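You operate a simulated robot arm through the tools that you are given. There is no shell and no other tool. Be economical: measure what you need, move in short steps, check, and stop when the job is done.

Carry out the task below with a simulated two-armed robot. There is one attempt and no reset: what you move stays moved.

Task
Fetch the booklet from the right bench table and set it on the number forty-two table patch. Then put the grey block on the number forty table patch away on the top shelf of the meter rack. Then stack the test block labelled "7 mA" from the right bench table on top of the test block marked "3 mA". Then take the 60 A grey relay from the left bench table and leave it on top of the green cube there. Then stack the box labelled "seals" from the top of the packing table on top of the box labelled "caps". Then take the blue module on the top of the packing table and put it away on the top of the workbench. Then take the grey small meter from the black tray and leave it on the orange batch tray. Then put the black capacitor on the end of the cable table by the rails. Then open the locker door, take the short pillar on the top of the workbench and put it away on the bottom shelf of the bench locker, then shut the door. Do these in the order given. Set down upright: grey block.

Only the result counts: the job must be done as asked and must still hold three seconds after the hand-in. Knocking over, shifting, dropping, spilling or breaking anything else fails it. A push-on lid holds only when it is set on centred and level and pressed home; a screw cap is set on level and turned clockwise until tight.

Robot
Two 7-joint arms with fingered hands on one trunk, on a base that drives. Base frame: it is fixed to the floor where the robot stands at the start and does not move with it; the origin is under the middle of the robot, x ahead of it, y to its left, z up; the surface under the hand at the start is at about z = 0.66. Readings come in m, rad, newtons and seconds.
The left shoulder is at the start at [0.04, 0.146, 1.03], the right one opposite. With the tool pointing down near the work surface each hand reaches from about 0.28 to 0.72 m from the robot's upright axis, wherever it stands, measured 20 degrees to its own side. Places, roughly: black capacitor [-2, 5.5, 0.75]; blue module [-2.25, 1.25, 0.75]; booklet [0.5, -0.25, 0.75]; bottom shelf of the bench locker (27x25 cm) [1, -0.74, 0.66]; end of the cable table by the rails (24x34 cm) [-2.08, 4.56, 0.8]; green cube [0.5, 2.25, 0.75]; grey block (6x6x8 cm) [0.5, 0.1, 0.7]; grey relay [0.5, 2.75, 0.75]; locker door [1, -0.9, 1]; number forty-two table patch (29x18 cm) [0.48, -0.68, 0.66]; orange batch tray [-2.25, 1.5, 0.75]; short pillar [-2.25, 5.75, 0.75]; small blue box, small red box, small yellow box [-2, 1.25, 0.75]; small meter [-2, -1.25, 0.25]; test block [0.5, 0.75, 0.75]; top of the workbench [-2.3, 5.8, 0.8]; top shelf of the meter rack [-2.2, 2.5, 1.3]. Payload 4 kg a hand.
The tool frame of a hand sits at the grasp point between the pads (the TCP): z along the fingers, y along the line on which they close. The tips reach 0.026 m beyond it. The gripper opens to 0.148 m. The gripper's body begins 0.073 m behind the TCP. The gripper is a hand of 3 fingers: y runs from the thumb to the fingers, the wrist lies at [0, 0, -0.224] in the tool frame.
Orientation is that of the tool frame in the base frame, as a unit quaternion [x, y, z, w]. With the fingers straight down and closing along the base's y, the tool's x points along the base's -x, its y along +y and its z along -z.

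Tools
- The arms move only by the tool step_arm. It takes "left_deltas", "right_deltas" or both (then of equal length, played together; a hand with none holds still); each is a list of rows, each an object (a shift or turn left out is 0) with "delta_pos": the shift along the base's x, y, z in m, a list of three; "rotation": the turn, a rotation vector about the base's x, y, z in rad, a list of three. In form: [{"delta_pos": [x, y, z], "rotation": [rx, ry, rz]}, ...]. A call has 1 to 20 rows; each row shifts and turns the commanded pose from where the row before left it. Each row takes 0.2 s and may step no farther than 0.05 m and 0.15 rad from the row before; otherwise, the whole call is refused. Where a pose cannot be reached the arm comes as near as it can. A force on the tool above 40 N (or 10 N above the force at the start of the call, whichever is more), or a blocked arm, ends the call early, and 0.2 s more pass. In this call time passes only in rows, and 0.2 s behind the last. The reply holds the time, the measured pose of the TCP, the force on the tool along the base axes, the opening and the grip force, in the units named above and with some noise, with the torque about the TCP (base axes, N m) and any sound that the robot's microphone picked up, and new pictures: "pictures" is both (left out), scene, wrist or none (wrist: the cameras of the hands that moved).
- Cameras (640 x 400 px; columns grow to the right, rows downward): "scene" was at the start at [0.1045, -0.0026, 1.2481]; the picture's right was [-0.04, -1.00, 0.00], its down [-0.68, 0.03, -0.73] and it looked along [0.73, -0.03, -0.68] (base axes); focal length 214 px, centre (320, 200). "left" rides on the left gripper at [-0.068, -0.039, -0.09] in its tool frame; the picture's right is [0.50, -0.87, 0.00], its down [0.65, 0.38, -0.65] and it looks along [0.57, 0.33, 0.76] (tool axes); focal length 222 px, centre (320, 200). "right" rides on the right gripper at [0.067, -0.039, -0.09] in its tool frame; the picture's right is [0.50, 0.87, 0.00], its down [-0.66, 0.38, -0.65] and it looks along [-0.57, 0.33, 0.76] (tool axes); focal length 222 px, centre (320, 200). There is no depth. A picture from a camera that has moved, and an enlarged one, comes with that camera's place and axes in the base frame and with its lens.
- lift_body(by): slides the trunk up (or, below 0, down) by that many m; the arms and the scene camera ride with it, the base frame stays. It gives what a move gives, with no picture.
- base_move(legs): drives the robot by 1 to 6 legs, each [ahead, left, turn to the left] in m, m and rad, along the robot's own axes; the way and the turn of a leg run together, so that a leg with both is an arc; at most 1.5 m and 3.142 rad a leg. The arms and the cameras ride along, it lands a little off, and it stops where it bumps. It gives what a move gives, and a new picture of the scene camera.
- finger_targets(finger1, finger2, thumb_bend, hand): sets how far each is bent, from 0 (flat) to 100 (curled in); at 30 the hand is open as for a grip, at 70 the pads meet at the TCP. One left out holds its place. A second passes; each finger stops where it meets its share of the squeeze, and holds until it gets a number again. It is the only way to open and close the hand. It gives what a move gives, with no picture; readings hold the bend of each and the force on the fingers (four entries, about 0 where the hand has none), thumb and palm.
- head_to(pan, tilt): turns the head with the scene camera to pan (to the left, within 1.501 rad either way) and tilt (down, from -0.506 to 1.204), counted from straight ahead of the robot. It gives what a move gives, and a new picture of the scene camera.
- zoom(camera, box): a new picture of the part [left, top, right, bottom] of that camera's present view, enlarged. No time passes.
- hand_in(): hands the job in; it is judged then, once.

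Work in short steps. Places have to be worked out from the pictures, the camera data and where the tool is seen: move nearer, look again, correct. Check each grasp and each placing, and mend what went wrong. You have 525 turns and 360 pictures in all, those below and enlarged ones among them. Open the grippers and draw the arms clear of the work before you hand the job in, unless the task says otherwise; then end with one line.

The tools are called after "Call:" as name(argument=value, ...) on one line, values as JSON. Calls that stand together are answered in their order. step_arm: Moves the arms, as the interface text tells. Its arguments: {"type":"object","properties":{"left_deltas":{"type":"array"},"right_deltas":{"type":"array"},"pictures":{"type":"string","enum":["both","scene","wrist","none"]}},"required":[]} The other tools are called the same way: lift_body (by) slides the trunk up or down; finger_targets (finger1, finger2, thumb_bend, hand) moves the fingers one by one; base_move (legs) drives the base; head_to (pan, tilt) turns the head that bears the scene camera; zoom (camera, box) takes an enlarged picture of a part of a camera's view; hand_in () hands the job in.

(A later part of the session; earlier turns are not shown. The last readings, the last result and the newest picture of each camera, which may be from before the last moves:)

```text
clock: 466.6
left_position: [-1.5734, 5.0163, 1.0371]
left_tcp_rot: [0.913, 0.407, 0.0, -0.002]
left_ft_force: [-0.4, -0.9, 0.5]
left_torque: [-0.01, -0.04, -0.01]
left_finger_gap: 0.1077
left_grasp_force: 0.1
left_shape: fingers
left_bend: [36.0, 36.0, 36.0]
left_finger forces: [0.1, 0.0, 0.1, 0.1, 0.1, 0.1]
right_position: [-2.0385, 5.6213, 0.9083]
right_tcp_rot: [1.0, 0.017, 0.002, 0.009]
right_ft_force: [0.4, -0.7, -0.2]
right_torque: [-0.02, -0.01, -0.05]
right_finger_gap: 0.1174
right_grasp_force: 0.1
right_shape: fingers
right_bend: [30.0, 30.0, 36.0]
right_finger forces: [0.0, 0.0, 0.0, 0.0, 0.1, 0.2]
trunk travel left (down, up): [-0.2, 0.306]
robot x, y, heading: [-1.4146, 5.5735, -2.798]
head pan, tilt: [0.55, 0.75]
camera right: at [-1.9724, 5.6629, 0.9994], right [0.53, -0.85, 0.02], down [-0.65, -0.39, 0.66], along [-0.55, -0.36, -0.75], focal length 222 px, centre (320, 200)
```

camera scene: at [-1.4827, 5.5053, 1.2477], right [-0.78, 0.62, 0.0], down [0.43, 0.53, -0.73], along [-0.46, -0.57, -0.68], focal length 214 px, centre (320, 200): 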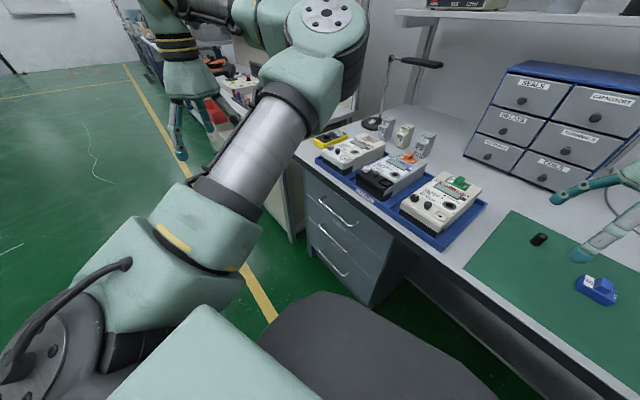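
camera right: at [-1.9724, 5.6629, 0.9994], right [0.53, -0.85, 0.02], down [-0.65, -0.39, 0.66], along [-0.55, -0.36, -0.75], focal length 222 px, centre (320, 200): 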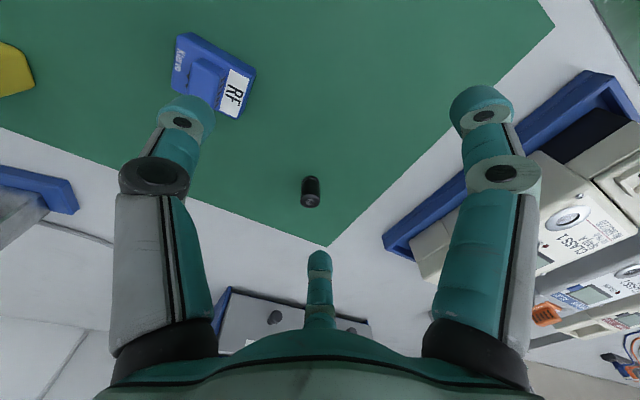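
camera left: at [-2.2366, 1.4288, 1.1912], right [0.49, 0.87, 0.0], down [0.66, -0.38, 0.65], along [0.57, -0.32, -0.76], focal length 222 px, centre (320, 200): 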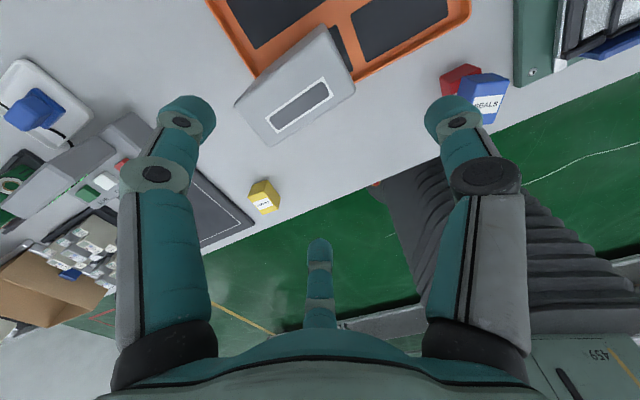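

The capacitor stands at (-2.098, 5.592). I'll move over it with the fingers partly closed and descend.

Call:
finger_targets(hand="right", finger1=45, finger2=45, thumb_bend=45)

Call:
step_arm(right_deltas=[{"delta_pos": [-0.03, -0.015, 0]}, {"delta_pos": [-0.03, -0.014, 0]}, {"delta_pos": [0, 0, -0.025]}], pictures="wrist")

```text
clock: 467.6
left_position: [-1.5719, 5.017, 1.0389]
left_tcp_rot: [0.913, 0.407, -0.001, -0.001]
left_ft_force: [1.6, 0.8, 0.1]
left_torque: [-0.01, 0.04, -0.01]
left_finger_gap: 0.1077
left_grasp_force: 0.0
left_shape: fingers
left_bend: [36.0, 36.0, 36.0]
left_finger forces: [0.1, 0.1, 0.1, 0.0, 0.0, 0.0]
right_position: [-2.039, 5.62, 0.9085]
right_tcp_rot: [1.0, 0.016, 0.001, 0.009]
right_ft_force: [0.0, -0.4, 0.3]
right_torque: [0.01, -0.02, 0.0]
right_finger_gap: 0.0794
right_grasp_force: 0.1
right_shape: fingers
right_bend: [45.0, 45.0, 45.0]
right_finger forces: [0.0, 0.0, 0.0, 0.0, 0.1, 0.1]
trunk travel left (down, up): [-0.2, 0.306]
robot x, y, heading: [-1.4156, 5.5789, -2.795]
head pan, tilt: [0.55, 0.75]
```

```text
clock: 468.4
left_position: [-1.5723, 5.0164, 1.0368]
left_tcp_rot: [0.913, 0.407, 0.0, -0.002]
left_ft_force: [0.1, -0.2, -0.3]
left_torque: [-0.01, 0.0, 0.0]
left_finger_gap: 0.1074
left_grasp_force: 0.0
left_shape: fingers
left_bend: [36.0, 36.0, 36.0]
left_finger forces: [0.1, 0.0, 0.0, 0.0, 0.0, 0.0]
right_position: [-2.0586, 5.627, 0.887]
right_tcp_rot: [1.0, 0.017, 0.001, 0.009]
right_ft_force: [-0.3, -0.5, -0.7]
right_torque: [0.03, -0.01, -0.01]
right_finger_gap: 0.0792
right_grasp_force: 0.1
right_shape: fingers
right_bend: [45.0, 45.0, 45.0]
right_finger forces: [0.1, 0.0, 0.1, 0.0, 0.1, 0.0]
right hand out of reach, approached as far as the arm can: row 1, 2
trunk travel left (down, up): [-0.2, 0.306]
robot x, y, heading: [-1.415, 5.5753, -2.793]
head pan, tilt: [0.55, 0.75]
camera right: at [-1.9907, 5.6708, 0.9779], right [0.53, -0.85, 0.02], down [-0.64, -0.39, 0.66], along [-0.55, -0.36, -0.75], focal length 222 px, centre (320, 200)
```

right: 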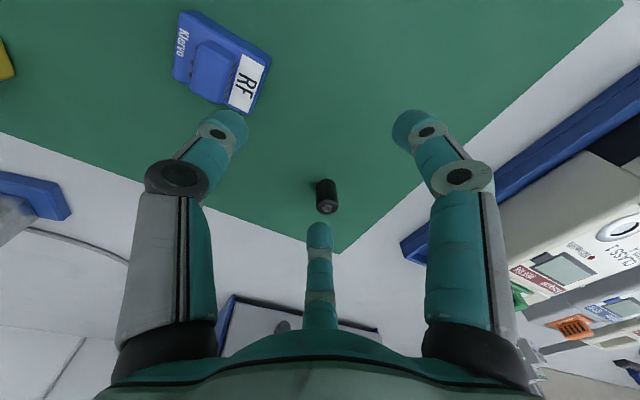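

Four centimetres short. I'll creep the base by that amount, which carries the hand straight over the capacitor.

Call:
step_arm(right_deltas=[{"delta_pos": [0.003, 0, 0.012]}], pictures="none")

Call:
base_move(legs=[[0.053, 0.019, 0]])

Call:
zoom(camera="right", box=[160, 60, 480, 260])

```text
clock: 468.8
left_position: [-1.5716, 5.0171, 1.0387]
left_tcp_rot: [0.913, 0.408, -0.001, -0.001]
left_ft_force: [0.3, 0.2, 0.3]
left_torque: [-0.01, -0.03, -0.01]
left_finger_gap: 0.1075
left_grasp_force: 0.0
left_shape: fingers
left_bend: [36.0, 36.0, 36.0]
left_finger forces: [0.0, 0.0, 0.1, 0.0, 0.0, 0.1]
right_position: [-2.0549, 5.6278, 0.9005]
right_tcp_rot: [1.0, 0.016, 0.001, 0.008]
right_ft_force: [0.8, 0.8, -0.2]
right_torque: [0.01, -0.01, 0.01]
right_finger_gap: 0.0792
right_grasp_force: 0.0
right_shape: fingers
right_bend: [45.0, 45.0, 45.0]
right_finger forces: [0.1, 0.1, 0.1, 0.1, 0.0, 0.0]
trunk travel left (down, up): [-0.2, 0.306]
robot x, y, heading: [-1.414, 5.5786, -2.794]
head pan, tilt: [0.55, 0.75]
```

```text
clock: 469.7
left_position: [-1.6119, 4.9829, 1.0383]
left_tcp_rot: [0.913, 0.409, -0.001, -0.002]
left_ft_force: [-0.6, -0.2, -0.3]
left_torque: [0.04, -0.03, 0.01]
left_finger_gap: 0.1075
left_grasp_force: 0.0
left_shape: fingers
left_bend: [36.0, 36.0, 36.0]
left_finger forces: [0.0, 0.0, 0.0, 0.0, 0.0, 0.0]
right_position: [-2.0965, 5.5912, 0.9001]
right_tcp_rot: [1.0, 0.016, 0.001, 0.008]
right_ft_force: [-0.1, 0.0, 0.1]
right_torque: [-0.01, 0.01, -0.01]
right_finger_gap: 0.0791
right_grasp_force: 0.0
right_shape: fingers
right_bend: [45.0, 45.0, 45.0]
right_finger forces: [0.0, 0.1, 0.0, 0.0, 0.1, 0.0]
trunk travel left (down, up): [-0.2, 0.306]
robot x, y, heading: [-1.4542, 5.5434, -2.789]
head pan, tilt: [0.55, 0.75]
camera scene: at [-1.5242, 5.4705, 1.2477], right [-0.78, 0.62, 0.0], down [0.43, 0.53, -0.73], along [-0.46, -0.57, -0.68], focal length 214 px, centre (320, 200)
```

scene: 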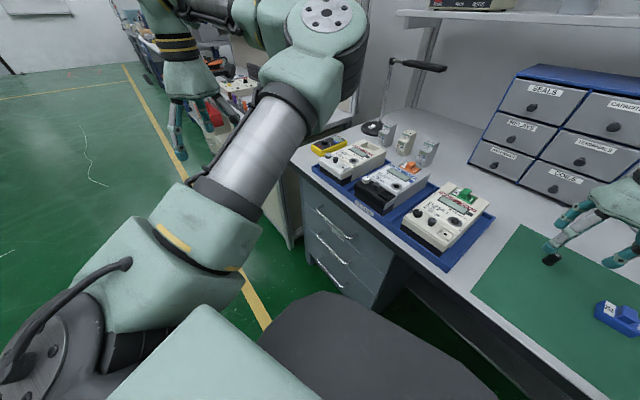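

```text
2.00 times, centred on (320, 160) of right
camera zoom: at [-2.0303, 5.6345, 0.991], right [0.53, -0.85, 0.02], down [-0.64, -0.39, 0.66], along [-0.55, -0.36, -0.75], focal length 444 px, centre (320, 280)
```

zoom: 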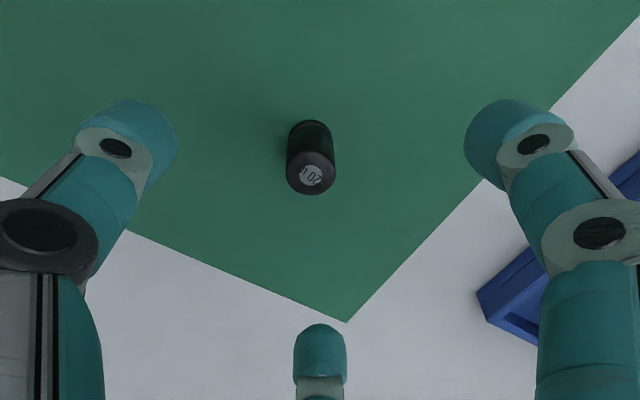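

Centred over it. I'll descend to z=0.845 and close.

Call:
step_arm(right_deltas=[{"delta_pos": [-0.002, 0, -0.03]}, {"delta_pos": [0, 0, -0.025]}], pictures="none")

Call:
finger_targets(hand="right", finger1=72, finger2=72, thumb_bend=72)

```text
clock: 470.3
left_position: [-1.6128, 4.9817, 1.037]
left_tcp_rot: [0.913, 0.408, 0.0, -0.002]
left_ft_force: [0.2, -0.5, -0.5]
left_torque: [-0.01, 0.0, 0.0]
left_finger_gap: 0.1075
left_grasp_force: 0.0
left_shape: fingers
left_bend: [36.0, 36.0, 36.0]
left_finger forces: [0.0, 0.0, 0.1, 0.2, 0.1, 0.1]
right_position: [-2.0948, 5.5981, 0.8483]
right_tcp_rot: [1.0, 0.017, 0.0, 0.01]
right_ft_force: [-0.6, -0.2, -0.7]
right_torque: [0.01, -0.01, -0.01]
right_finger_gap: 0.0791
right_grasp_force: 0.0
right_shape: fingers
right_bend: [45.0, 45.0, 45.0]
right_finger forces: [0.0, 0.0, 0.0, 0.1, 0.0, 0.0]
right hand out of reach, approached as far as the arm can: row 1, 2
trunk travel left (down, up): [-0.2, 0.306]
robot x, y, heading: [-1.4566, 5.5426, -2.793]
head pan, tilt: [0.55, 0.75]
```

```text
clock: 471.3
left_position: [-1.6126, 4.9808, 1.0373]
left_tcp_rot: [0.913, 0.408, -0.001, -0.002]
left_ft_force: [0.0, 0.0, 0.5]
left_torque: [-0.03, -0.03, 0.02]
left_finger_gap: 0.1077
left_grasp_force: 0.1
left_shape: fingers
left_bend: [36.0, 36.0, 36.0]
left_finger forces: [0.1, 0.0, 0.0, 0.1, 0.0, 0.0]
right_position: [-2.0949, 5.597, 0.8489]
right_tcp_rot: [1.0, 0.016, 0.001, 0.01]
right_ft_force: [0.7, 0.6, 0.0]
right_torque: [0.01, -0.01, 0.0]
right_finger_gap: 0.0115
right_grasp_force: 10.3
right_shape: fingers
right_bend: [65.0, 65.0, 68.0]
right_finger forces: [6.5, 6.5, 0.1, 0.0, 7.4, 0.0]
trunk travel left (down, up): [-0.2, 0.306]
robot x, y, heading: [-1.4538, 5.5456, -2.793]
head pan, tilt: [0.55, 0.75]
```

Gripped by all three fingers. I'll lift, pulling back slightly, and check.

Call:
step_arm(right_deltas=[{"delta_pos": [0, 0, 0.02]}, {"delta_pos": [0.015, 0, 0.03]}, {"delta_pos": [0.025, 0, 0.035]}, {"delta_pos": [0.03, 0, 0.035]}, {"delta_pos": [0.03, 0, 0.03]}], pictures="wrist")

```text
clock: 472.5
left_position: [-1.6127, 4.982, 1.0379]
left_tcp_rot: [0.913, 0.408, -0.001, -0.002]
left_ft_force: [-0.3, -0.9, -0.4]
left_torque: [0.01, 0.01, -0.01]
left_finger_gap: 0.1078
left_grasp_force: 0.1
left_shape: fingers
left_bend: [36.0, 36.0, 36.0]
left_finger forces: [0.0, 0.0, 0.0, 0.1, 0.0, 0.1]
right_position: [-1.9909, 5.5961, 0.9961]
right_tcp_rot: [1.0, 0.016, 0.002, 0.009]
right_ft_force: [0.9, 0.2, -0.2]
right_torque: [0.01, -0.01, -0.01]
right_finger_gap: 0.0114
right_grasp_force: 10.0
right_shape: fingers
right_bend: [65.0, 65.0, 68.0]
right_finger forces: [6.5, 6.5, 0.1, 0.0, 7.3, 0.1]
trunk travel left (down, up): [-0.2, 0.306]
robot x, y, heading: [-1.4583, 5.544, -2.798]
head pan, tilt: [0.55, 0.75]
camera right: at [-1.9246, 5.639, 1.0876], right [0.53, -0.85, 0.02], down [-0.64, -0.39, 0.66], along [-0.55, -0.36, -0.75], focal length 222 px, centre (320, 200)
```

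right: 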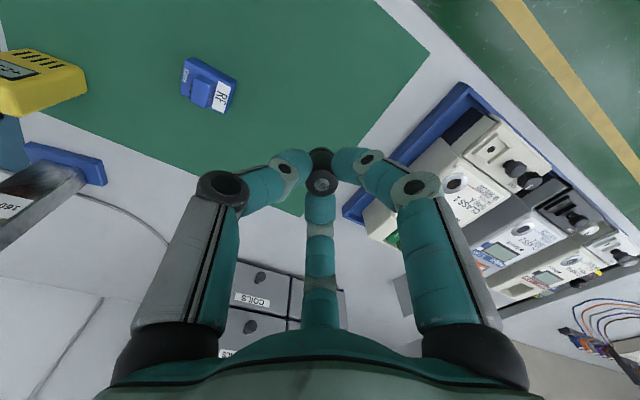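

The capacitor is held. I'll back away from the bench and move along to the cable table end.

Call:
base_move(legs=[[-0.33, 0.118, 0], [0.337, 0.942, 0]])

Call:
head_to(pan=-0.35, tilt=0.6)

```text
clock: 479.4
left_position: [-1.2771, 4.0093, 1.0373]
left_tcp_rot: [0.912, 0.41, -0.001, -0.002]
left_ft_force: [-0.2, -0.6, 0.4]
left_torque: [-0.03, 0.04, 0.0]
left_finger_gap: 0.1076
left_grasp_force: 0.1
left_shape: fingers
left_bend: [36.0, 36.0, 36.0]
left_finger forces: [0.1, 0.0, 0.0, 0.0, 0.0, 0.0]
right_position: [-1.6603, 4.6202, 0.9951]
right_tcp_rot: [1.0, 0.019, 0.001, 0.008]
right_ft_force: [-0.6, -0.5, 0.1]
right_torque: [-0.01, 0.0, -0.01]
right_finger_gap: 0.0111
right_grasp_force: 10.4
right_shape: fingers
right_bend: [65.0, 65.0, 68.0]
right_finger forces: [6.5, 6.5, 0.0, 0.0, 7.3, 0.1]
trunk travel left (down, up): [-0.2, 0.306]
robot x, y, heading: [-1.1265, 4.5722, -2.788]
head pan, tilt: [0.55, 0.75]
camera scene: at [-1.1915, 4.4977, 1.2477], right [-0.79, 0.62, 0.0], down [0.42, 0.54, -0.73], along [-0.45, -0.57, -0.68], focal length 214 px, centre (320, 200)
```

scene: 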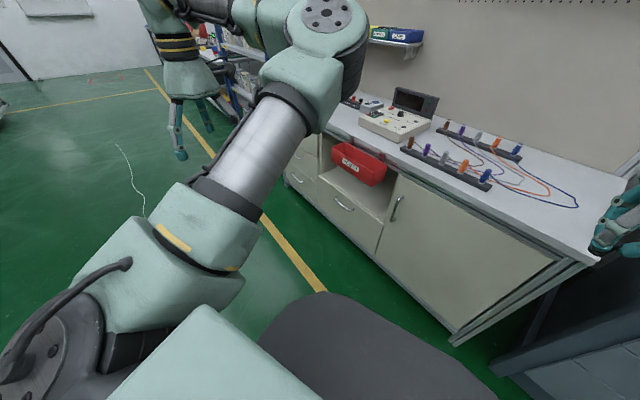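

```text
clock: 480.6
left_position: [-1.2775, 4.0078, 1.0375]
left_tcp_rot: [0.912, 0.41, 0.0, -0.001]
left_ft_force: [0.0, -0.7, 0.0]
left_torque: [-0.02, -0.05, -0.03]
left_finger_gap: 0.1076
left_grasp_force: 0.0
left_shape: fingers
left_bend: [36.0, 36.0, 36.0]
left_finger forces: [0.1, 0.0, 0.0, 0.1, 0.0, 0.0]
right_position: [-1.6612, 4.6204, 0.9961]
right_tcp_rot: [1.0, 0.019, 0.001, 0.009]
right_ft_force: [0.2, 0.1, -0.5]
right_torque: [0.01, 0.01, -0.01]
right_finger_gap: 0.0112
right_grasp_force: 9.9
right_shape: fingers
right_bend: [65.0, 65.0, 68.0]
right_finger forces: [6.5, 6.5, 0.0, 0.0, 7.3, 0.0]
trunk travel left (down, up): [-0.2, 0.306]
robot x, y, heading: [-1.1213, 4.5717, -2.794]
head pan, tilt: [-0.351, 0.6]
camera scene: at [-1.2286, 4.5625, 1.2606], right [0.0, 1.0, 0.0], down [0.57, 0.0, -0.82], along [-0.82, 0.0, -0.57], focal length 214 px, centre (320, 200)
```

scene: 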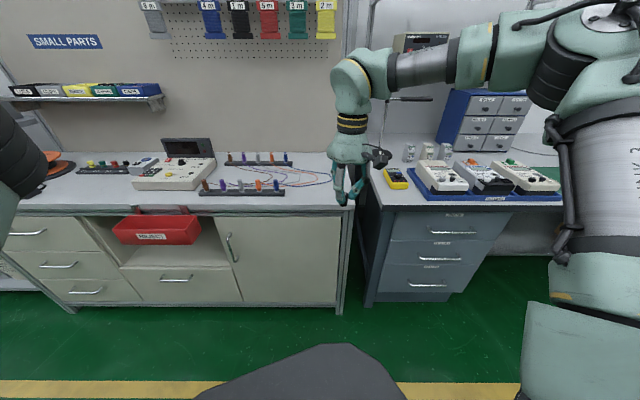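

The table's right end beyond the rails is at y 4.44–4.66. I'll zoom to see where the loose wires lie.

Call:
zoom(camera="scene", box=[210, 140, 370, 240])

```text
4.00 times, centred on (290, 190) of scene
camera zoom: at [-1.2286, 4.5625, 1.2606], right [0.0, 1.0, 0.0], down [0.57, 0.0, -0.82], along [-0.82, 0.0, -0.57], focal length 858 px, centre (440, 240)
```

zoom: 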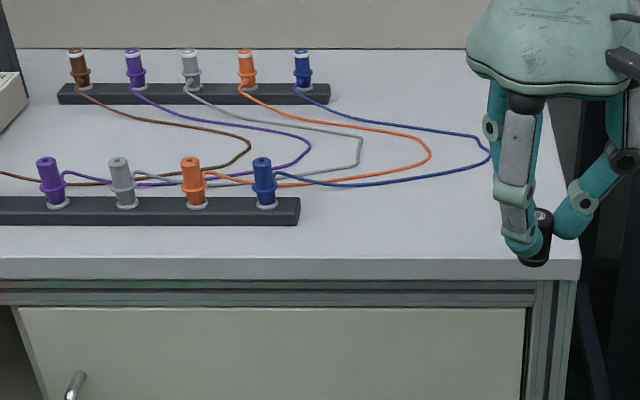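

The wires stay beyond x=-2.0 near y 4.46–4.62; the spot (-1.99, 4.625) is free and well inside the end area. I'll drive in and move above it.

Call:
base_move(legs=[[0.2256, -0.0818, 0]])

Call:
step_arm(right_deltas=[{"delta_pos": [-0.03, 0.003, -0.03]}, {"delta_pos": [-0.03, 0.002, -0.03]}, {"delta_pos": [-0.027, 0, -0.03]}], pictures="wrist")

```text
clock: 482.4
left_position: [-1.5149, 4.0105, 1.0374]
left_tcp_rot: [0.913, 0.408, -0.001, -0.002]
left_ft_force: [0.0, -0.3, 0.9]
left_torque: [0.01, 0.0, 0.02]
left_finger_gap: 0.1077
left_grasp_force: 0.0
left_shape: fingers
left_bend: [36.0, 36.0, 36.0]
left_finger forces: [0.0, 0.0, 0.1, 0.1, 0.0, 0.0]
right_position: [-1.8948, 4.6243, 0.9955]
right_tcp_rot: [1.0, 0.016, 0.001, 0.009]
right_ft_force: [0.5, -0.4, -0.7]
right_torque: [0.05, 0.0, -0.02]
right_finger_gap: 0.0114
right_grasp_force: 10.8
right_shape: fingers
right_bend: [65.0, 65.0, 68.0]
right_finger forces: [6.6, 6.6, 0.0, 0.1, 7.3, 0.0]
trunk travel left (down, up): [-0.2, 0.306]
robot x, y, heading: [-1.3581, 4.5712, -2.798]
head pan, tilt: [-0.351, 0.6]
camera scene: at [-1.4629, 4.5636, 1.2606], right [0.0, 1.0, 0.0], down [0.57, 0.0, -0.82], along [-0.82, 0.0, -0.57], focal length 214 px, centre (320, 200)
```

scene: 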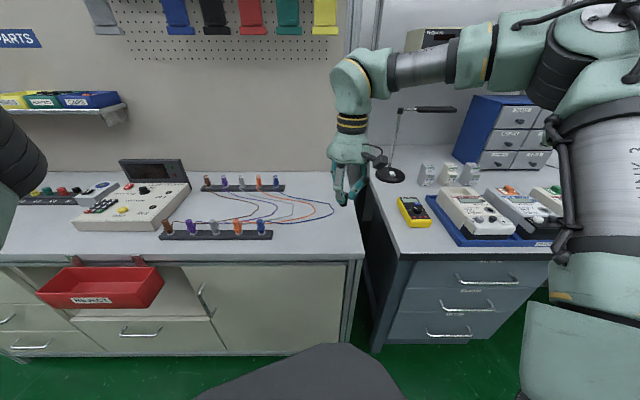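

```text
clock: 483.2
left_position: [-1.516, 4.0102, 1.0373]
left_tcp_rot: [0.913, 0.408, 0.0, -0.002]
left_ft_force: [0.3, 0.6, -0.5]
left_torque: [-0.01, 0.0, -0.02]
left_finger_gap: 0.1077
left_grasp_force: 0.1
left_shape: fingers
left_bend: [36.0, 36.0, 36.0]
left_finger forces: [0.0, 0.0, 0.1, 0.1, 0.0, 0.0]
right_position: [-1.985, 4.6312, 0.9062]
right_tcp_rot: [1.0, 0.018, 0.001, 0.01]
right_ft_force: [0.0, 0.0, 0.2]
right_torque: [-0.01, 0.0, 0.02]
right_finger_gap: 0.0112
right_grasp_force: 10.1
right_shape: fingers
right_bend: [65.0, 65.0, 68.0]
right_finger forces: [6.5, 6.5, 0.0, 0.0, 7.2, 0.0]
trunk travel left (down, up): [-0.2, 0.306]
robot x, y, heading: [-1.3545, 4.5681, -2.793]
head pan, tilt: [-0.351, 0.6]
camera right: at [-1.9178, 4.6732, 0.9971], right [0.53, -0.85, 0.02], down [-0.64, -0.39, 0.66], along [-0.55, -0.36, -0.75], focal length 222 px, centre (320, 200)
```

right: 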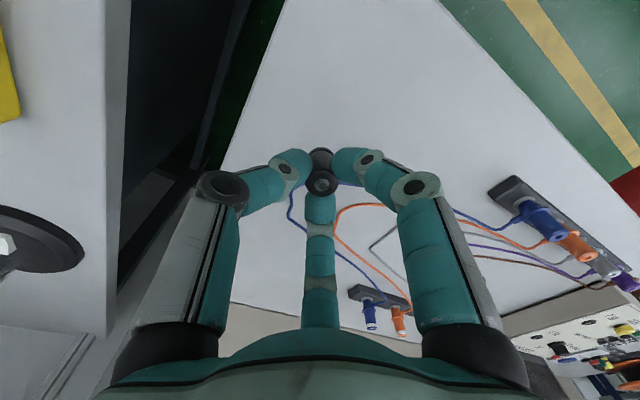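

Free spot under the hand, wires 6 cm away. I'll lower to contact.

Call:
step_arm(right_deltas=[{"delta_pos": [0, -0.003, -0.035]}, {"delta_pos": [0, 0, -0.014]}, {"delta_pos": [0, 0, -0.004]}], pictures="none")

```text
clock: 484.0
left_position: [-1.5152, 4.0097, 1.0383]
left_tcp_rot: [0.913, 0.409, -0.001, -0.002]
left_ft_force: [0.0, -0.2, -0.7]
left_torque: [0.03, 0.0, -0.04]
left_finger_gap: 0.1076
left_grasp_force: 0.0
left_shape: fingers
left_bend: [36.0, 36.0, 36.0]
left_finger forces: [0.0, 0.0, 0.0, 0.1, 0.0, 0.0]
right_position: [-1.9832, 4.6286, 0.8536]
right_tcp_rot: [1.0, 0.017, 0.001, 0.009]
right_ft_force: [0.4, 0.6, 0.2]
right_torque: [0.05, -0.01, 0.02]
right_finger_gap: 0.0111
right_grasp_force: 10.3
right_shape: fingers
right_bend: [65.0, 65.0, 68.0]
right_finger forces: [6.4, 6.4, 0.0, 0.2, 7.2, 0.0]
trunk travel left (down, up): [-0.2, 0.306]
robot x, y, heading: [-1.3549, 4.5679, -2.794]
head pan, tilt: [-0.351, 0.6]
```

Call:
step_arm(right_deltas=[{"delta_pos": [0, 0, -0.003]}, {"delta_pos": [0, 0, -0.002]}, {"delta_pos": [0, 0, -0.002]}], pictures="none")

```text
clock: 484.8
left_position: [-1.513, 4.0094, 1.038]
left_tcp_rot: [0.913, 0.408, 0.0, -0.002]
left_ft_force: [-0.6, 0.3, -0.7]
left_torque: [0.0, 0.0, -0.02]
left_finger_gap: 0.1075
left_grasp_force: 0.1
left_shape: fingers
left_bend: [36.0, 36.0, 36.0]
left_finger forces: [0.1, 0.1, 0.1, 0.0, 0.0, 0.1]
right_position: [-1.9833, 4.6263, 0.8471]
right_tcp_rot: [1.0, 0.017, 0.0, 0.009]
right_ft_force: [-0.6, 0.1, 3.6]
right_torque: [0.03, -0.03, 0.01]
right_finger_gap: 0.0111
right_grasp_force: 11.4
right_shape: fingers
right_bend: [65.0, 65.0, 68.0]
right_finger forces: [7.1, 6.8, 0.0, 0.0, 7.9, 0.1]
trunk travel left (down, up): [-0.2, 0.306]
robot x, y, heading: [-1.3559, 4.5681, -2.795]
head pan, tilt: [-0.351, 0.6]
```

Contact. I'll open evenly and lift straight up.

Call:
finger_targets(hand="right", finger1=63, finger2=63, thumb_bend=66)

Call:
finger_targets(hand="right", finger1=52, finger2=52, thumb_bend=52)

Call:
step_arm(right_deltas=[{"delta_pos": [0, 0, 0.03]}, {"delta_pos": [0, 0, 0.04]}, {"delta_pos": [0.02, 0, 0.04]}, {"delta_pos": [0.03, 0, 0.035]}], pictures="wrist")

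```text
clock: 485.8
left_position: [-1.5143, 4.0102, 1.0374]
left_tcp_rot: [0.913, 0.408, 0.0, -0.002]
left_ft_force: [0.9, 0.4, 0.9]
left_torque: [0.01, -0.03, 0.0]
left_finger_gap: 0.1074
left_grasp_force: 0.1
left_shape: fingers
left_bend: [36.0, 36.0, 36.0]
left_finger forces: [0.0, 0.1, 0.0, 0.0, 0.0, 0.1]
right_position: [-1.983, 4.626, 0.8461]
right_tcp_rot: [1.0, 0.015, 0.001, 0.01]
right_ft_force: [-0.3, -0.4, 0.4]
right_torque: [0.01, 0.01, 0.03]
right_finger_gap: 0.0151
right_grasp_force: 0.1
right_shape: fingers
right_bend: [63.0, 63.0, 66.0]
right_finger forces: [0.0, 0.0, 0.0, 0.1, 0.0, 0.0]
trunk travel left (down, up): [-0.2, 0.306]
robot x, y, heading: [-1.3555, 4.5716, -2.794]
head pan, tilt: [-0.351, 0.6]
```

```text
clock: 486.8
left_position: [-1.5144, 4.0108, 1.0385]
left_tcp_rot: [0.913, 0.408, -0.001, -0.001]
left_ft_force: [0.2, 1.2, -0.2]
left_torque: [0.01, -0.02, 0.02]
left_finger_gap: 0.1076
left_grasp_force: 0.1
left_shape: fingers
left_bend: [36.0, 36.0, 36.0]
left_finger forces: [0.0, 0.1, 0.0, 0.0, 0.0, 0.0]
right_position: [-1.9825, 4.6268, 0.8465]
right_tcp_rot: [1.0, 0.017, 0.0, 0.009]
right_ft_force: [-0.7, 0.9, -0.1]
right_torque: [0.01, 0.03, 0.03]
right_finger_gap: 0.0552
right_grasp_force: 0.0
right_shape: fingers
right_bend: [52.0, 52.0, 52.0]
right_finger forces: [0.0, 0.1, 0.0, 0.0, 0.0, 0.0]
trunk travel left (down, up): [-0.2, 0.306]
robot x, y, heading: [-1.3565, 4.5676, -2.796]
head pan, tilt: [-0.351, 0.6]
```

```text
clock: 487.8
left_position: [-1.5139, 4.0093, 1.0385]
left_tcp_rot: [0.913, 0.408, -0.002, -0.002]
left_ft_force: [0.0, -0.1, -0.3]
left_torque: [0.02, 0.01, -0.01]
left_finger_gap: 0.1077
left_grasp_force: 0.0
left_shape: fingers
left_bend: [36.0, 36.0, 36.0]
left_finger forces: [0.0, 0.0, 0.2, 0.0, 0.0, 0.0]
right_position: [-1.9301, 4.6231, 0.9909]
right_tcp_rot: [1.0, 0.017, 0.0, 0.008]
right_ft_force: [0.2, 0.1, 0.4]
right_torque: [0.02, -0.01, -0.02]
right_finger_gap: 0.0548
right_grasp_force: 0.0
right_shape: fingers
right_bend: [52.0, 52.0, 52.0]
right_finger forces: [0.0, 0.0, 0.0, 0.0, 0.0, 0.1]
trunk travel left (down, up): [-0.2, 0.306]
robot x, y, heading: [-1.3573, 4.573, -2.793]
head pan, tilt: [-0.351, 0.6]
camera right: at [-1.8631, 4.6659, 1.0817], right [0.53, -0.85, 0.02], down [-0.64, -0.39, 0.66], along [-0.55, -0.36, -0.75], focal length 222 px, centre (320, 200)
```

right: 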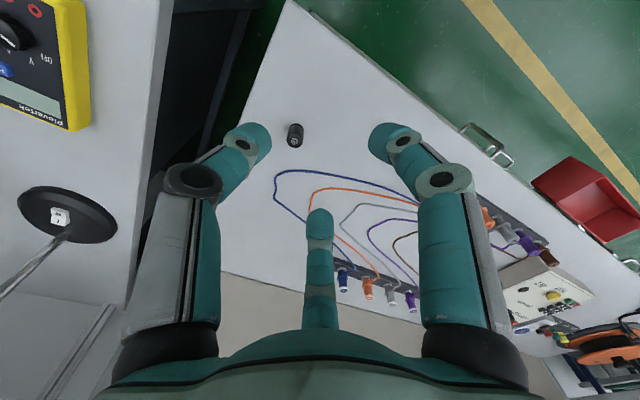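

The capacitor stands on the cable table's end, clear of the wires. Now for the locker: I'll back off, turn to face -y and drive down the aisle.

Call:
base_move(legs=[[-0.564, 0.205, 0], [0, 0, 1.223], [1.45, 0, 0], [1.45, 0, 0], [1.45, 0, 0]])

```text
clock: 515.0
left_position: [-0.2578, -0.1842, 1.0378]
left_tcp_rot: [0.515, 0.857, -0.002, -0.001]
left_ft_force: [-0.7, -0.7, -0.2]
left_torque: [0.0, -0.02, 0.0]
left_finger_gap: 0.1078
left_grasp_force: 0.1
left_shape: fingers
left_bend: [36.0, 36.0, 36.0]
left_finger forces: [0.1, 0.0, 0.0, 0.1, 0.1, 0.0]
right_position: [-0.9768, -0.3634, 0.9907]
right_tcp_rot: [0.81, 0.586, 0.007, 0.008]
right_ft_force: [0.2, -0.3, 0.6]
right_torque: [-0.01, 0.01, 0.0]
right_finger_gap: 0.055
right_grasp_force: 0.0
right_shape: fingers
right_bend: [52.0, 52.0, 52.0]
right_finger forces: [0.0, 0.1, 0.0, 0.0, 0.0, 0.0]
trunk travel left (down, up): [-0.2, 0.306]
robot x, y, heading: [-0.7302, 0.1583, -1.574]
head pan, tilt: [-0.351, 0.6]
camera scene: at [-0.7581, 0.0555, 1.2606], right [-0.94, 0.35, 0.0], down [0.2, 0.53, -0.82], along [-0.29, -0.77, -0.57], focal length 214 px, centre (320, 200)
```

scene: 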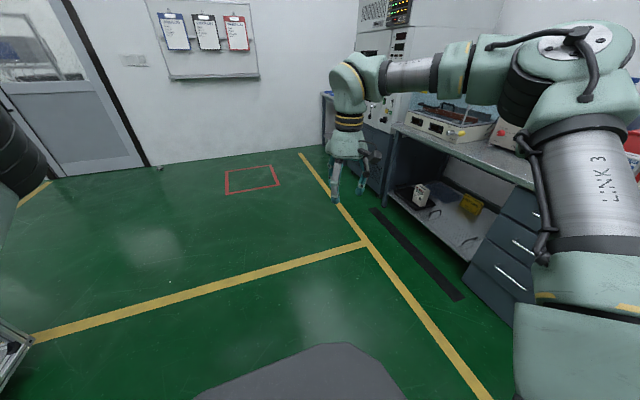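

The way is clear. I'll continue to y about -1.5, then turn toward the bench's right end to see the locker.

Call:
base_move(legs=[[1.4, 0, 0], [0.25, 0.7, 0], [0, 0, 2.2]])

Call:
head_to(pan=0, tilt=0.35)

```text
clock: 531.1
left_position: [-0.0304, -0.9509, 1.039]
left_tcp_rot: [-0.534, 0.845, -0.001, 0.001]
left_ft_force: [1.3, 0.5, -0.2]
left_torque: [-0.02, -0.01, -0.03]
left_finger_gap: 0.1077
left_grasp_force: 0.0
left_shape: fingers
left_bend: [36.0, 36.0, 36.0]
left_finger forces: [0.0, 0.0, 0.1, 0.1, 0.0, 0.1]
right_position: [0.5426, -1.4231, 0.99]
right_tcp_rot: [-0.158, 0.987, 0.01, -0.002]
right_ft_force: [0.3, -0.9, -0.6]
right_torque: [-0.01, 0.0, -0.02]
right_finger_gap: 0.0552
right_grasp_force: 0.0
right_shape: fingers
right_bend: [52.0, 52.0, 52.0]
right_finger forces: [0.0, 0.0, 0.0, 0.0, 0.1, 0.0]
trunk travel left (down, up): [-0.2, 0.306]
robot x, y, heading: [-0.0257, -1.5331, 0.63]
head pan, tilt: [-0.351, 0.6]
camera scene: at [0.0777, -1.4956, 1.2606], right [0.28, -0.96, 0.0], down [-0.54, -0.16, -0.82], along [0.79, 0.23, -0.57], focal length 214 px, centre (320, 200)
```

scene: 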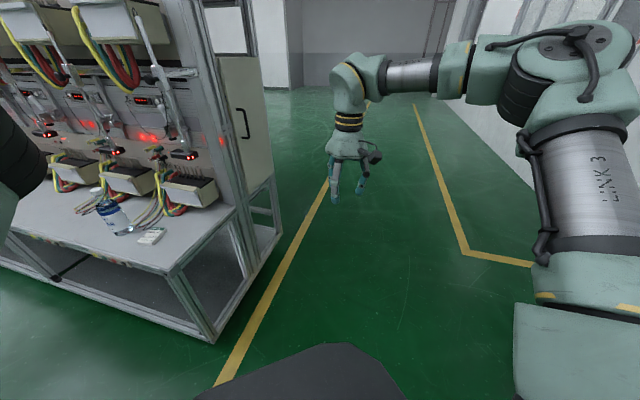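

```text
clock: 531.9
left_position: [-0.0299, -0.9513, 1.0382]
left_tcp_rot: [-0.533, 0.846, -0.002, 0.001]
left_ft_force: [0.2, -0.8, -0.1]
left_torque: [0.02, 0.0, 0.06]
left_finger_gap: 0.1076
left_grasp_force: 0.1
left_shape: fingers
left_bend: [36.0, 36.0, 36.0]
left_finger forces: [0.1, 0.0, 0.0, 0.1, 0.0, 0.0]
right_position: [0.544, -1.4222, 0.9908]
right_tcp_rot: [-0.158, 0.987, 0.009, -0.002]
right_ft_force: [0.3, 0.2, -1.1]
right_torque: [0.02, 0.0, 0.04]
right_finger_gap: 0.055
right_grasp_force: 0.2
right_shape: fingers
right_bend: [52.0, 52.0, 52.0]
right_finger forces: [0.0, 0.0, 0.0, 0.0, 0.0, 0.0]
trunk travel left (down, up): [-0.2, 0.306]
robot x, y, heading: [-0.0239, -1.5363, 0.633]
head pan, tilt: [0.0, 0.351]
camera scene: at [0.068, -1.4653, 1.2833], right [0.59, -0.81, 0.0], down [-0.28, -0.2, -0.94], along [0.76, 0.55, -0.34], focal length 214 px, centre (320, 200)
```

scene: 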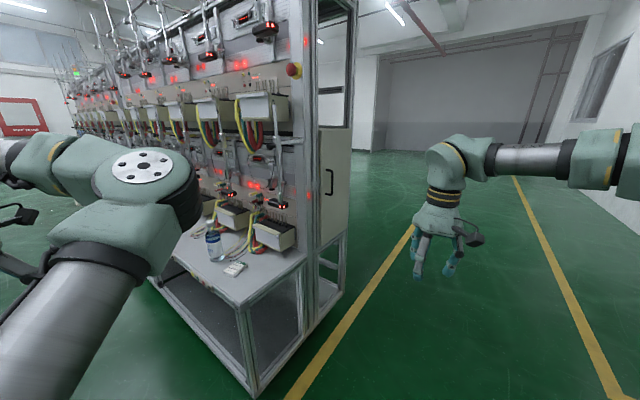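

I see the locker: a cream door on the bench's right end (facing -y), x about 0.82–1.15, handle near (0.88, -0.93, 1.01), hinged on the right. I'll position the robot in front of it, facing +y.

Call:
base_move(legs=[[0.53, -0.57, 0], [0, 0, 0.938]])

Call:
head_to(pan=-0.1, tilt=0.35)

```text
clock: 538.6
left_position: [0.2758, -1.3597, 1.0375]
left_tcp_rot: [0.868, -0.496, 0.002, -0.002]
left_ft_force: [0.8, 0.0, 0.6]
left_torque: [-0.02, -0.01, -0.01]
left_finger_gap: 0.1075
left_grasp_force: 0.1
left_shape: fingers
left_bend: [36.0, 36.0, 36.0]
left_finger forces: [0.0, 0.0, 0.1, 0.0, 0.0, 0.0]
right_position: [0.9875, -1.149, 0.9896]
right_tcp_rot: [-0.603, 0.798, 0.007, -0.007]
right_ft_force: [0.4, -0.8, -0.2]
right_torque: [-0.01, 0.01, 0.0]
right_finger_gap: 0.0553
right_grasp_force: 0.0
right_shape: fingers
right_bend: [52.0, 52.0, 52.0]
right_finger forces: [0.1, 0.1, 0.0, 0.0, 0.0, 0.0]
trunk travel left (down, up): [-0.2, 0.306]
robot x, y, heading: [0.7596, -1.6826, 1.608]
head pan, tilt: [0.0, 0.351]
camera scene: at [0.7573, -1.567, 1.2834], right [1.0, 0.04, 0.0], down [0.01, -0.34, -0.94], along [-0.04, 0.94, -0.34], focal length 214 px, centre (320, 200)
```

scene: 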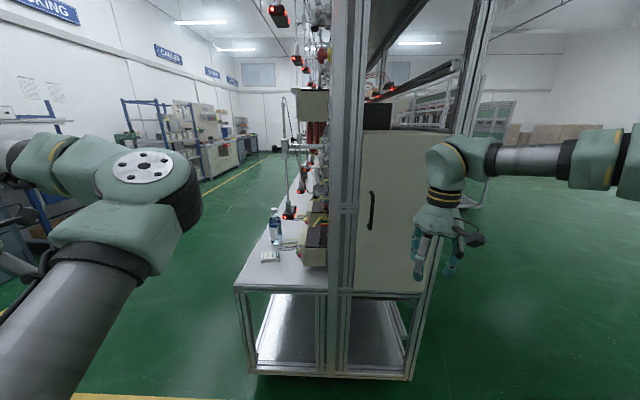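

```text
clock: 539.3
left_position: [0.2752, -1.3598, 1.0367]
left_tcp_rot: [0.868, -0.497, 0.002, -0.002]
left_ft_force: [-0.4, 0.3, 0.2]
left_torque: [0.02, 0.0, 0.01]
left_finger_gap: 0.1077
left_grasp_force: 0.0
left_shape: fingers
left_bend: [36.0, 36.0, 36.0]
left_finger forces: [0.0, 0.1, 0.1, 0.0, 0.0, 0.0]
right_position: [0.9868, -1.1493, 0.9901]
right_tcp_rot: [-0.603, 0.797, 0.007, -0.007]
right_ft_force: [0.1, 0.5, 0.8]
right_torque: [0.02, 0.03, 0.0]
right_finger_gap: 0.0551
right_grasp_force: 0.0
right_shape: fingers
right_bend: [52.0, 52.0, 52.0]
right_finger forces: [0.0, 0.1, 0.0, 0.0, 0.0, 0.1]
trunk travel left (down, up): [-0.2, 0.306]
robot x, y, heading: [0.7623, -1.685, 1.611]
head pan, tilt: [-0.099, 0.351]
camera scene: at [0.7666, -1.5672, 1.2834], right [1.0, -0.06, 0.0], down [-0.02, -0.34, -0.94], along [0.06, 0.94, -0.34], focal length 214 px, centre (320, 200)
```

scene: 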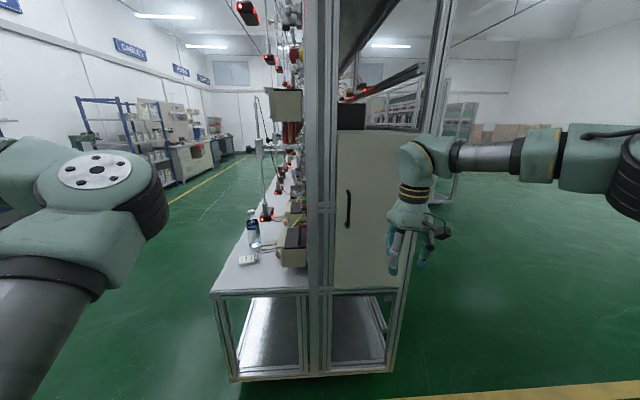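

I'll rotate the right hand to point horizontally at the door (thumb on the right), staying 15–20 cm off the door.

Call:
step_arm(right_deltas=[{"delta_pos": [-0.02, 0, 0], "rotation": [0, 0, 0.14]}, {"delta_pos": [-0.02, 0, 0], "rotation": [0, 0, 0.136]}, {"delta_pos": [-0.02, 0.005, 0], "rotation": [0.14, 0, 0]}, {"delta_pos": [-0.02, 0.005, 0], "rotation": [0.14, 0, 0]}, {"delta_pos": [-0.01, 0.005, 0], "rotation": [0.14, 0, 0]}, {"delta_pos": [0, 0.005, 0], "rotation": [0.14, 0, 0]}, {"delta_pos": [0, 0.005, 0], "rotation": [0.14, 0, 0]}, {"delta_pos": [0, 0.005, 0], "rotation": [0.14, 0, 0]}, {"delta_pos": [0, 0.005, 0.0], "rotation": [0.14, 0, 0]}, {"delta_pos": [0, 0.005, 0.0], "rotation": [0.14, 0, 0]}, {"delta_pos": [0, 0.005, 0.01], "rotation": [0.14, 0, 0]}, {"delta_pos": [0, 0.005, 0.01], "rotation": [0.14, 0, 0]}, {"rotation": [0.14, 0, 0]}, {"rotation": [0.03, 0, 0]}], pictures="both")

```text
clock: 542.3
left_position: [0.2759, -1.36, 1.0383]
left_tcp_rot: [0.868, -0.497, 0.001, -0.002]
left_ft_force: [0.1, 0.0, -0.6]
left_torque: [-0.04, 0.0, 0.0]
left_finger_gap: 0.1078
left_grasp_force: 0.1
left_shape: fingers
left_bend: [36.0, 36.0, 36.0]
left_finger forces: [0.0, 0.0, 0.1, 0.0, 0.1, 0.0]
right_position: [0.8995, -1.0863, 1.0749]
right_tcp_rot: [0.578, -0.568, -0.418, -0.41]
right_ft_force: [-0.3, 1.1, 0.5]
right_torque: [0.02, 0.0, -0.04]
right_finger_gap: 0.0552
right_grasp_force: 0.1
right_shape: fingers
right_bend: [52.0, 52.0, 52.0]
right_finger forces: [0.1, 0.0, 0.0, 0.0, 0.0, 0.0]
right hand out of reach, approached as far as the arm can: row 10, 11, 12, 13, 14
trunk travel left (down, up): [-0.2, 0.306]
robot x, y, heading: [0.7595, -1.6803, 1.608]
head pan, tilt: [-0.099, 0.351]
camera scene: at [0.7666, -1.5675, 1.2834], right [1.0, -0.06, 0.0], down [-0.02, -0.34, -0.94], along [0.06, 0.94, -0.34], focal length 214 px, centre (320, 200)
camera right: at [0.9414, -1.193, 1.0406], right [-0.86, -0.17, -0.47], down [-0.37, -0.42, 0.83], along [-0.34, 0.89, 0.3], focal length 222 px, centre (320, 200)
```

scene: 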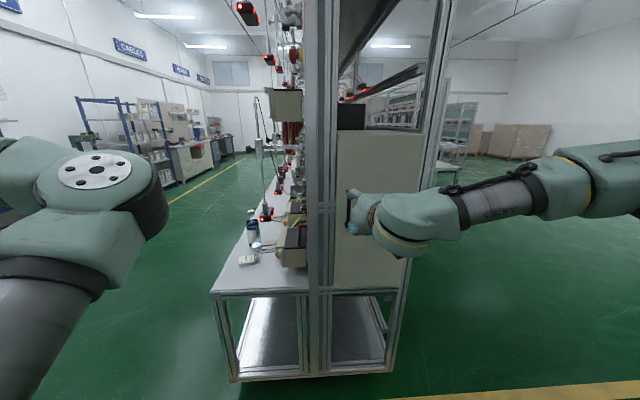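
right: 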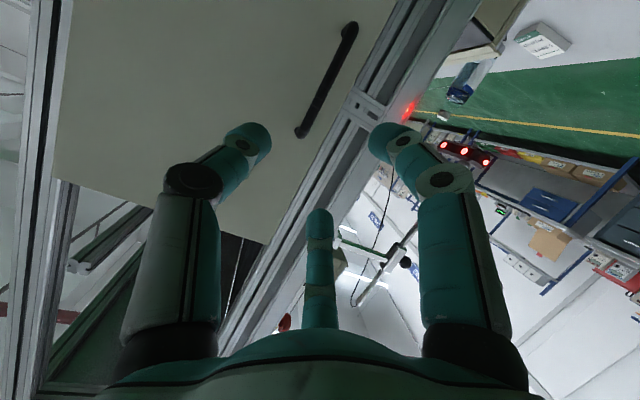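

The hand now points at the door, about 18° downward, and the handle bar is at x about 0.905, z 0.954–1.066. I'll open the fingers and approach the handle.

Call:
finger_targets(hand="right", finger1=46, finger2=46, thumb_bend=46)

Call:
step_arm(right_deltas=[{"delta_pos": [0.003, 0.03, -0.03]}, {"delta_pos": [0.003, 0.03, -0.035]}, {"delta_pos": [0.0, 0.025, 0]}], pictures="wrist")

```text
clock: 543.3
left_position: [0.2772, -1.3594, 1.0379]
left_tcp_rot: [0.868, -0.497, 0.001, -0.001]
left_ft_force: [-0.3, 0.3, -1.0]
left_torque: [-0.03, 0.0, -0.01]
left_finger_gap: 0.1078
left_grasp_force: 0.1
left_shape: fingers
left_bend: [36.0, 36.0, 36.0]
left_finger forces: [0.0, 0.0, 0.1, 0.0, 0.0, 0.1]
right_position: [0.8996, -1.0865, 1.0744]
right_tcp_rot: [0.578, -0.569, -0.418, -0.409]
right_ft_force: [-0.1, -0.3, -0.2]
right_torque: [-0.02, 0.0, -0.02]
right_finger_gap: 0.0748
right_grasp_force: 0.0
right_shape: fingers
right_bend: [46.0, 46.0, 46.0]
right_finger forces: [0.1, 0.1, 0.0, 0.0, 0.0, 0.0]
trunk travel left (down, up): [-0.2, 0.306]
robot x, y, heading: [0.7624, -1.6799, 1.608]
head pan, tilt: [-0.099, 0.351]
```

```text
clock: 544.1
left_position: [0.2757, -1.3577, 1.0381]
left_tcp_rot: [0.868, -0.497, 0.0, -0.001]
left_ft_force: [-0.2, -0.2, 0.1]
left_torque: [-0.03, 0.02, 0.02]
left_finger_gap: 0.1078
left_grasp_force: 0.0
left_shape: fingers
left_bend: [36.0, 36.0, 36.0]
left_finger forces: [0.0, 0.1, 0.0, 0.0, 0.0, 0.0]
right_position: [0.9068, -0.9881, 1.0508]
right_tcp_rot: [0.579, -0.567, -0.42, -0.409]
right_ft_force: [-0.1, 1.0, 0.2]
right_torque: [0.03, 0.03, 0.0]
right_finger_gap: 0.075
right_grasp_force: 0.1
right_shape: fingers
right_bend: [46.0, 46.0, 46.0]
right_finger forces: [0.0, 0.0, 0.1, 0.0, 0.1, 0.0]
right hand out of reach, approached as far as the arm can: row 1, 2
trunk travel left (down, up): [-0.2, 0.306]
robot x, y, heading: [0.7593, -1.6842, 1.607]
head pan, tilt: [-0.099, 0.351]
camera right: at [0.9493, -1.0954, 1.0158], right [-0.86, -0.18, -0.47], down [-0.37, -0.42, 0.83], along [-0.35, 0.89, 0.3], focal length 222 px, centre (320, 200)
```

right: 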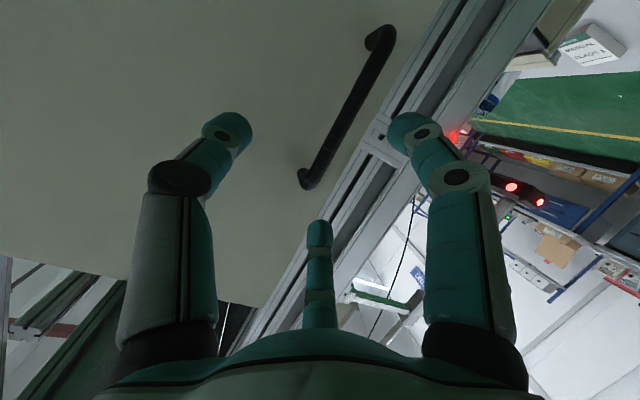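

The bar stands at (0.905, -0.953), z 0.954–1.061. I'll lower the trunk 3 cm, since the arm is at its limit in height, and move forward onto the bar.

Call:
lift_body(by=-0.035)

Call:
step_arm(right_deltas=[{"delta_pos": [-0.001, 0.02, 0]}, {"delta_pos": [-0.001, 0.012, 0]}], pictures="wrist")

```text
clock: 544.9
left_position: [0.2758, -1.3605, 1.0017]
left_tcp_rot: [0.868, -0.497, 0.001, -0.001]
left_ft_force: [0.8, -1.2, 0.4]
left_torque: [0.0, 0.0, -0.01]
left_finger_gap: 0.1075
left_grasp_force: 0.1
left_shape: fingers
left_bend: [36.0, 36.0, 36.0]
left_finger forces: [0.0, 0.0, 0.1, 0.0, 0.0, 0.0]
right_position: [0.9066, -0.9902, 1.0171]
right_tcp_rot: [0.578, -0.568, -0.419, -0.409]
right_ft_force: [0.1, -0.1, -0.7]
right_torque: [0.01, 0.0, 0.0]
right_finger_gap: 0.0749
right_grasp_force: 0.2
right_shape: fingers
right_bend: [46.0, 46.0, 46.0]
right_finger forces: [0.0, 0.0, 0.0, 0.0, 0.1, 0.0]
trunk travel left (down, up): [-0.165, 0.341]
robot x, y, heading: [0.7584, -1.6773, 1.609]
head pan, tilt: [-0.099, 0.351]
```

```text
clock: 545.5
left_position: [0.2752, -1.3604, 1.0023]
left_tcp_rot: [0.868, -0.497, 0.001, -0.001]
left_ft_force: [-0.1, 0.0, -0.1]
left_torque: [0.03, 0.04, -0.02]
left_finger_gap: 0.1074
left_grasp_force: 0.1
left_shape: fingers
left_bend: [36.0, 36.0, 36.0]
left_finger forces: [0.0, 0.0, 0.0, 0.1, 0.0, 0.1]
right_position: [0.906, -0.9591, 1.0156]
right_tcp_rot: [0.579, -0.567, -0.42, -0.409]
right_ft_force: [-0.1, 0.9, 0.6]
right_torque: [0.01, 0.0, -0.02]
right_finger_gap: 0.075
right_grasp_force: 0.1
right_shape: fingers
right_bend: [46.0, 46.0, 46.0]
right_finger forces: [0.0, 0.1, 0.0, 0.0, 0.0, 0.1]
trunk travel left (down, up): [-0.165, 0.341]
robot x, y, heading: [0.7574, -1.683, 1.61]
head pan, tilt: [-0.099, 0.351]
camera right: at [0.9485, -1.0653, 0.9813], right [-0.86, -0.18, -0.47], down [-0.37, -0.42, 0.83], along [-0.35, 0.89, 0.3], focal length 222 px, centre (320, 200)
```

right: 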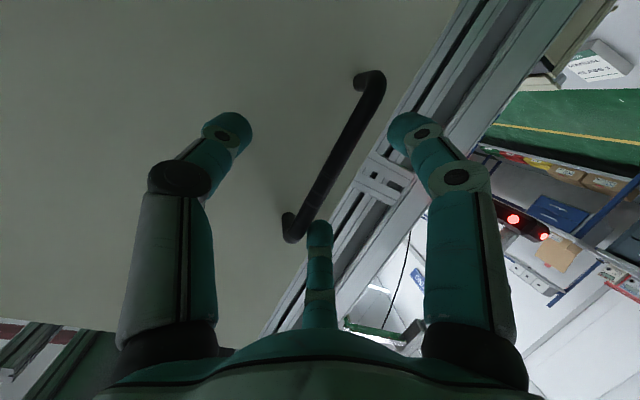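

The bar passes right through the grasp centre. I'll close on it.

Call:
finger_targets(hand="right", finger1=72, finger2=72, thumb_bend=72)

Call:
zoom(camera="right", box=[120, 40, 520, 290])

```text
clock: 546.5
left_position: [0.274, -1.3608, 1.0014]
left_tcp_rot: [0.868, -0.496, 0.0, -0.003]
left_ft_force: [0.2, -0.8, 0.4]
left_torque: [0.01, -0.01, -0.01]
left_finger_gap: 0.1076
left_grasp_force: 0.0
left_shape: fingers
left_bend: [36.0, 36.0, 36.0]
left_finger forces: [0.1, 0.1, 0.0, 0.1, 0.1, 0.0]
right_position: [0.9044, -0.9602, 1.0155]
right_tcp_rot: [0.579, -0.567, -0.42, -0.409]
right_ft_force: [-8.1, -0.5, 4.5]
right_torque: [0.13, 0.02, 0.28]
right_finger_gap: 0.0
right_grasp_force: 4.1
right_shape: fingers
right_bend: [71.0, 64.0, 71.0]
right_finger forces: [0.0, 8.4, 0.0, 0.0, 0.0, 0.1]
trunk travel left (down, up): [-0.165, 0.341]
robot x, y, heading: [0.7598, -1.6848, 1.612]
head pan, tilt: [-0.099, 0.351]
```

```text
1.60 times, centred on (320, 165) of right
camera zoom: at [0.9465, -1.066, 0.9822], right [-0.86, -0.18, -0.47], down [-0.37, -0.43, 0.83], along [-0.35, 0.89, 0.3], focal length 355 px, centre (320, 256)
```

zoom: 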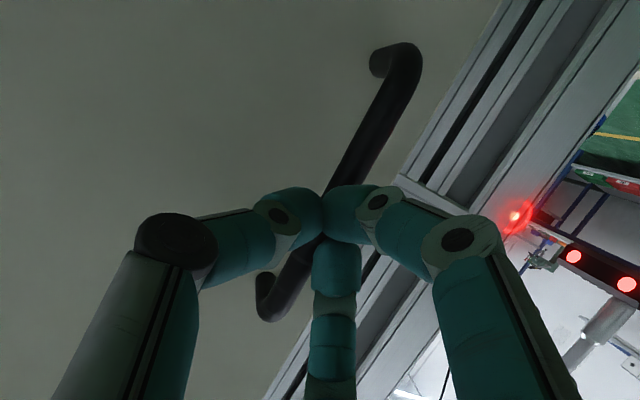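

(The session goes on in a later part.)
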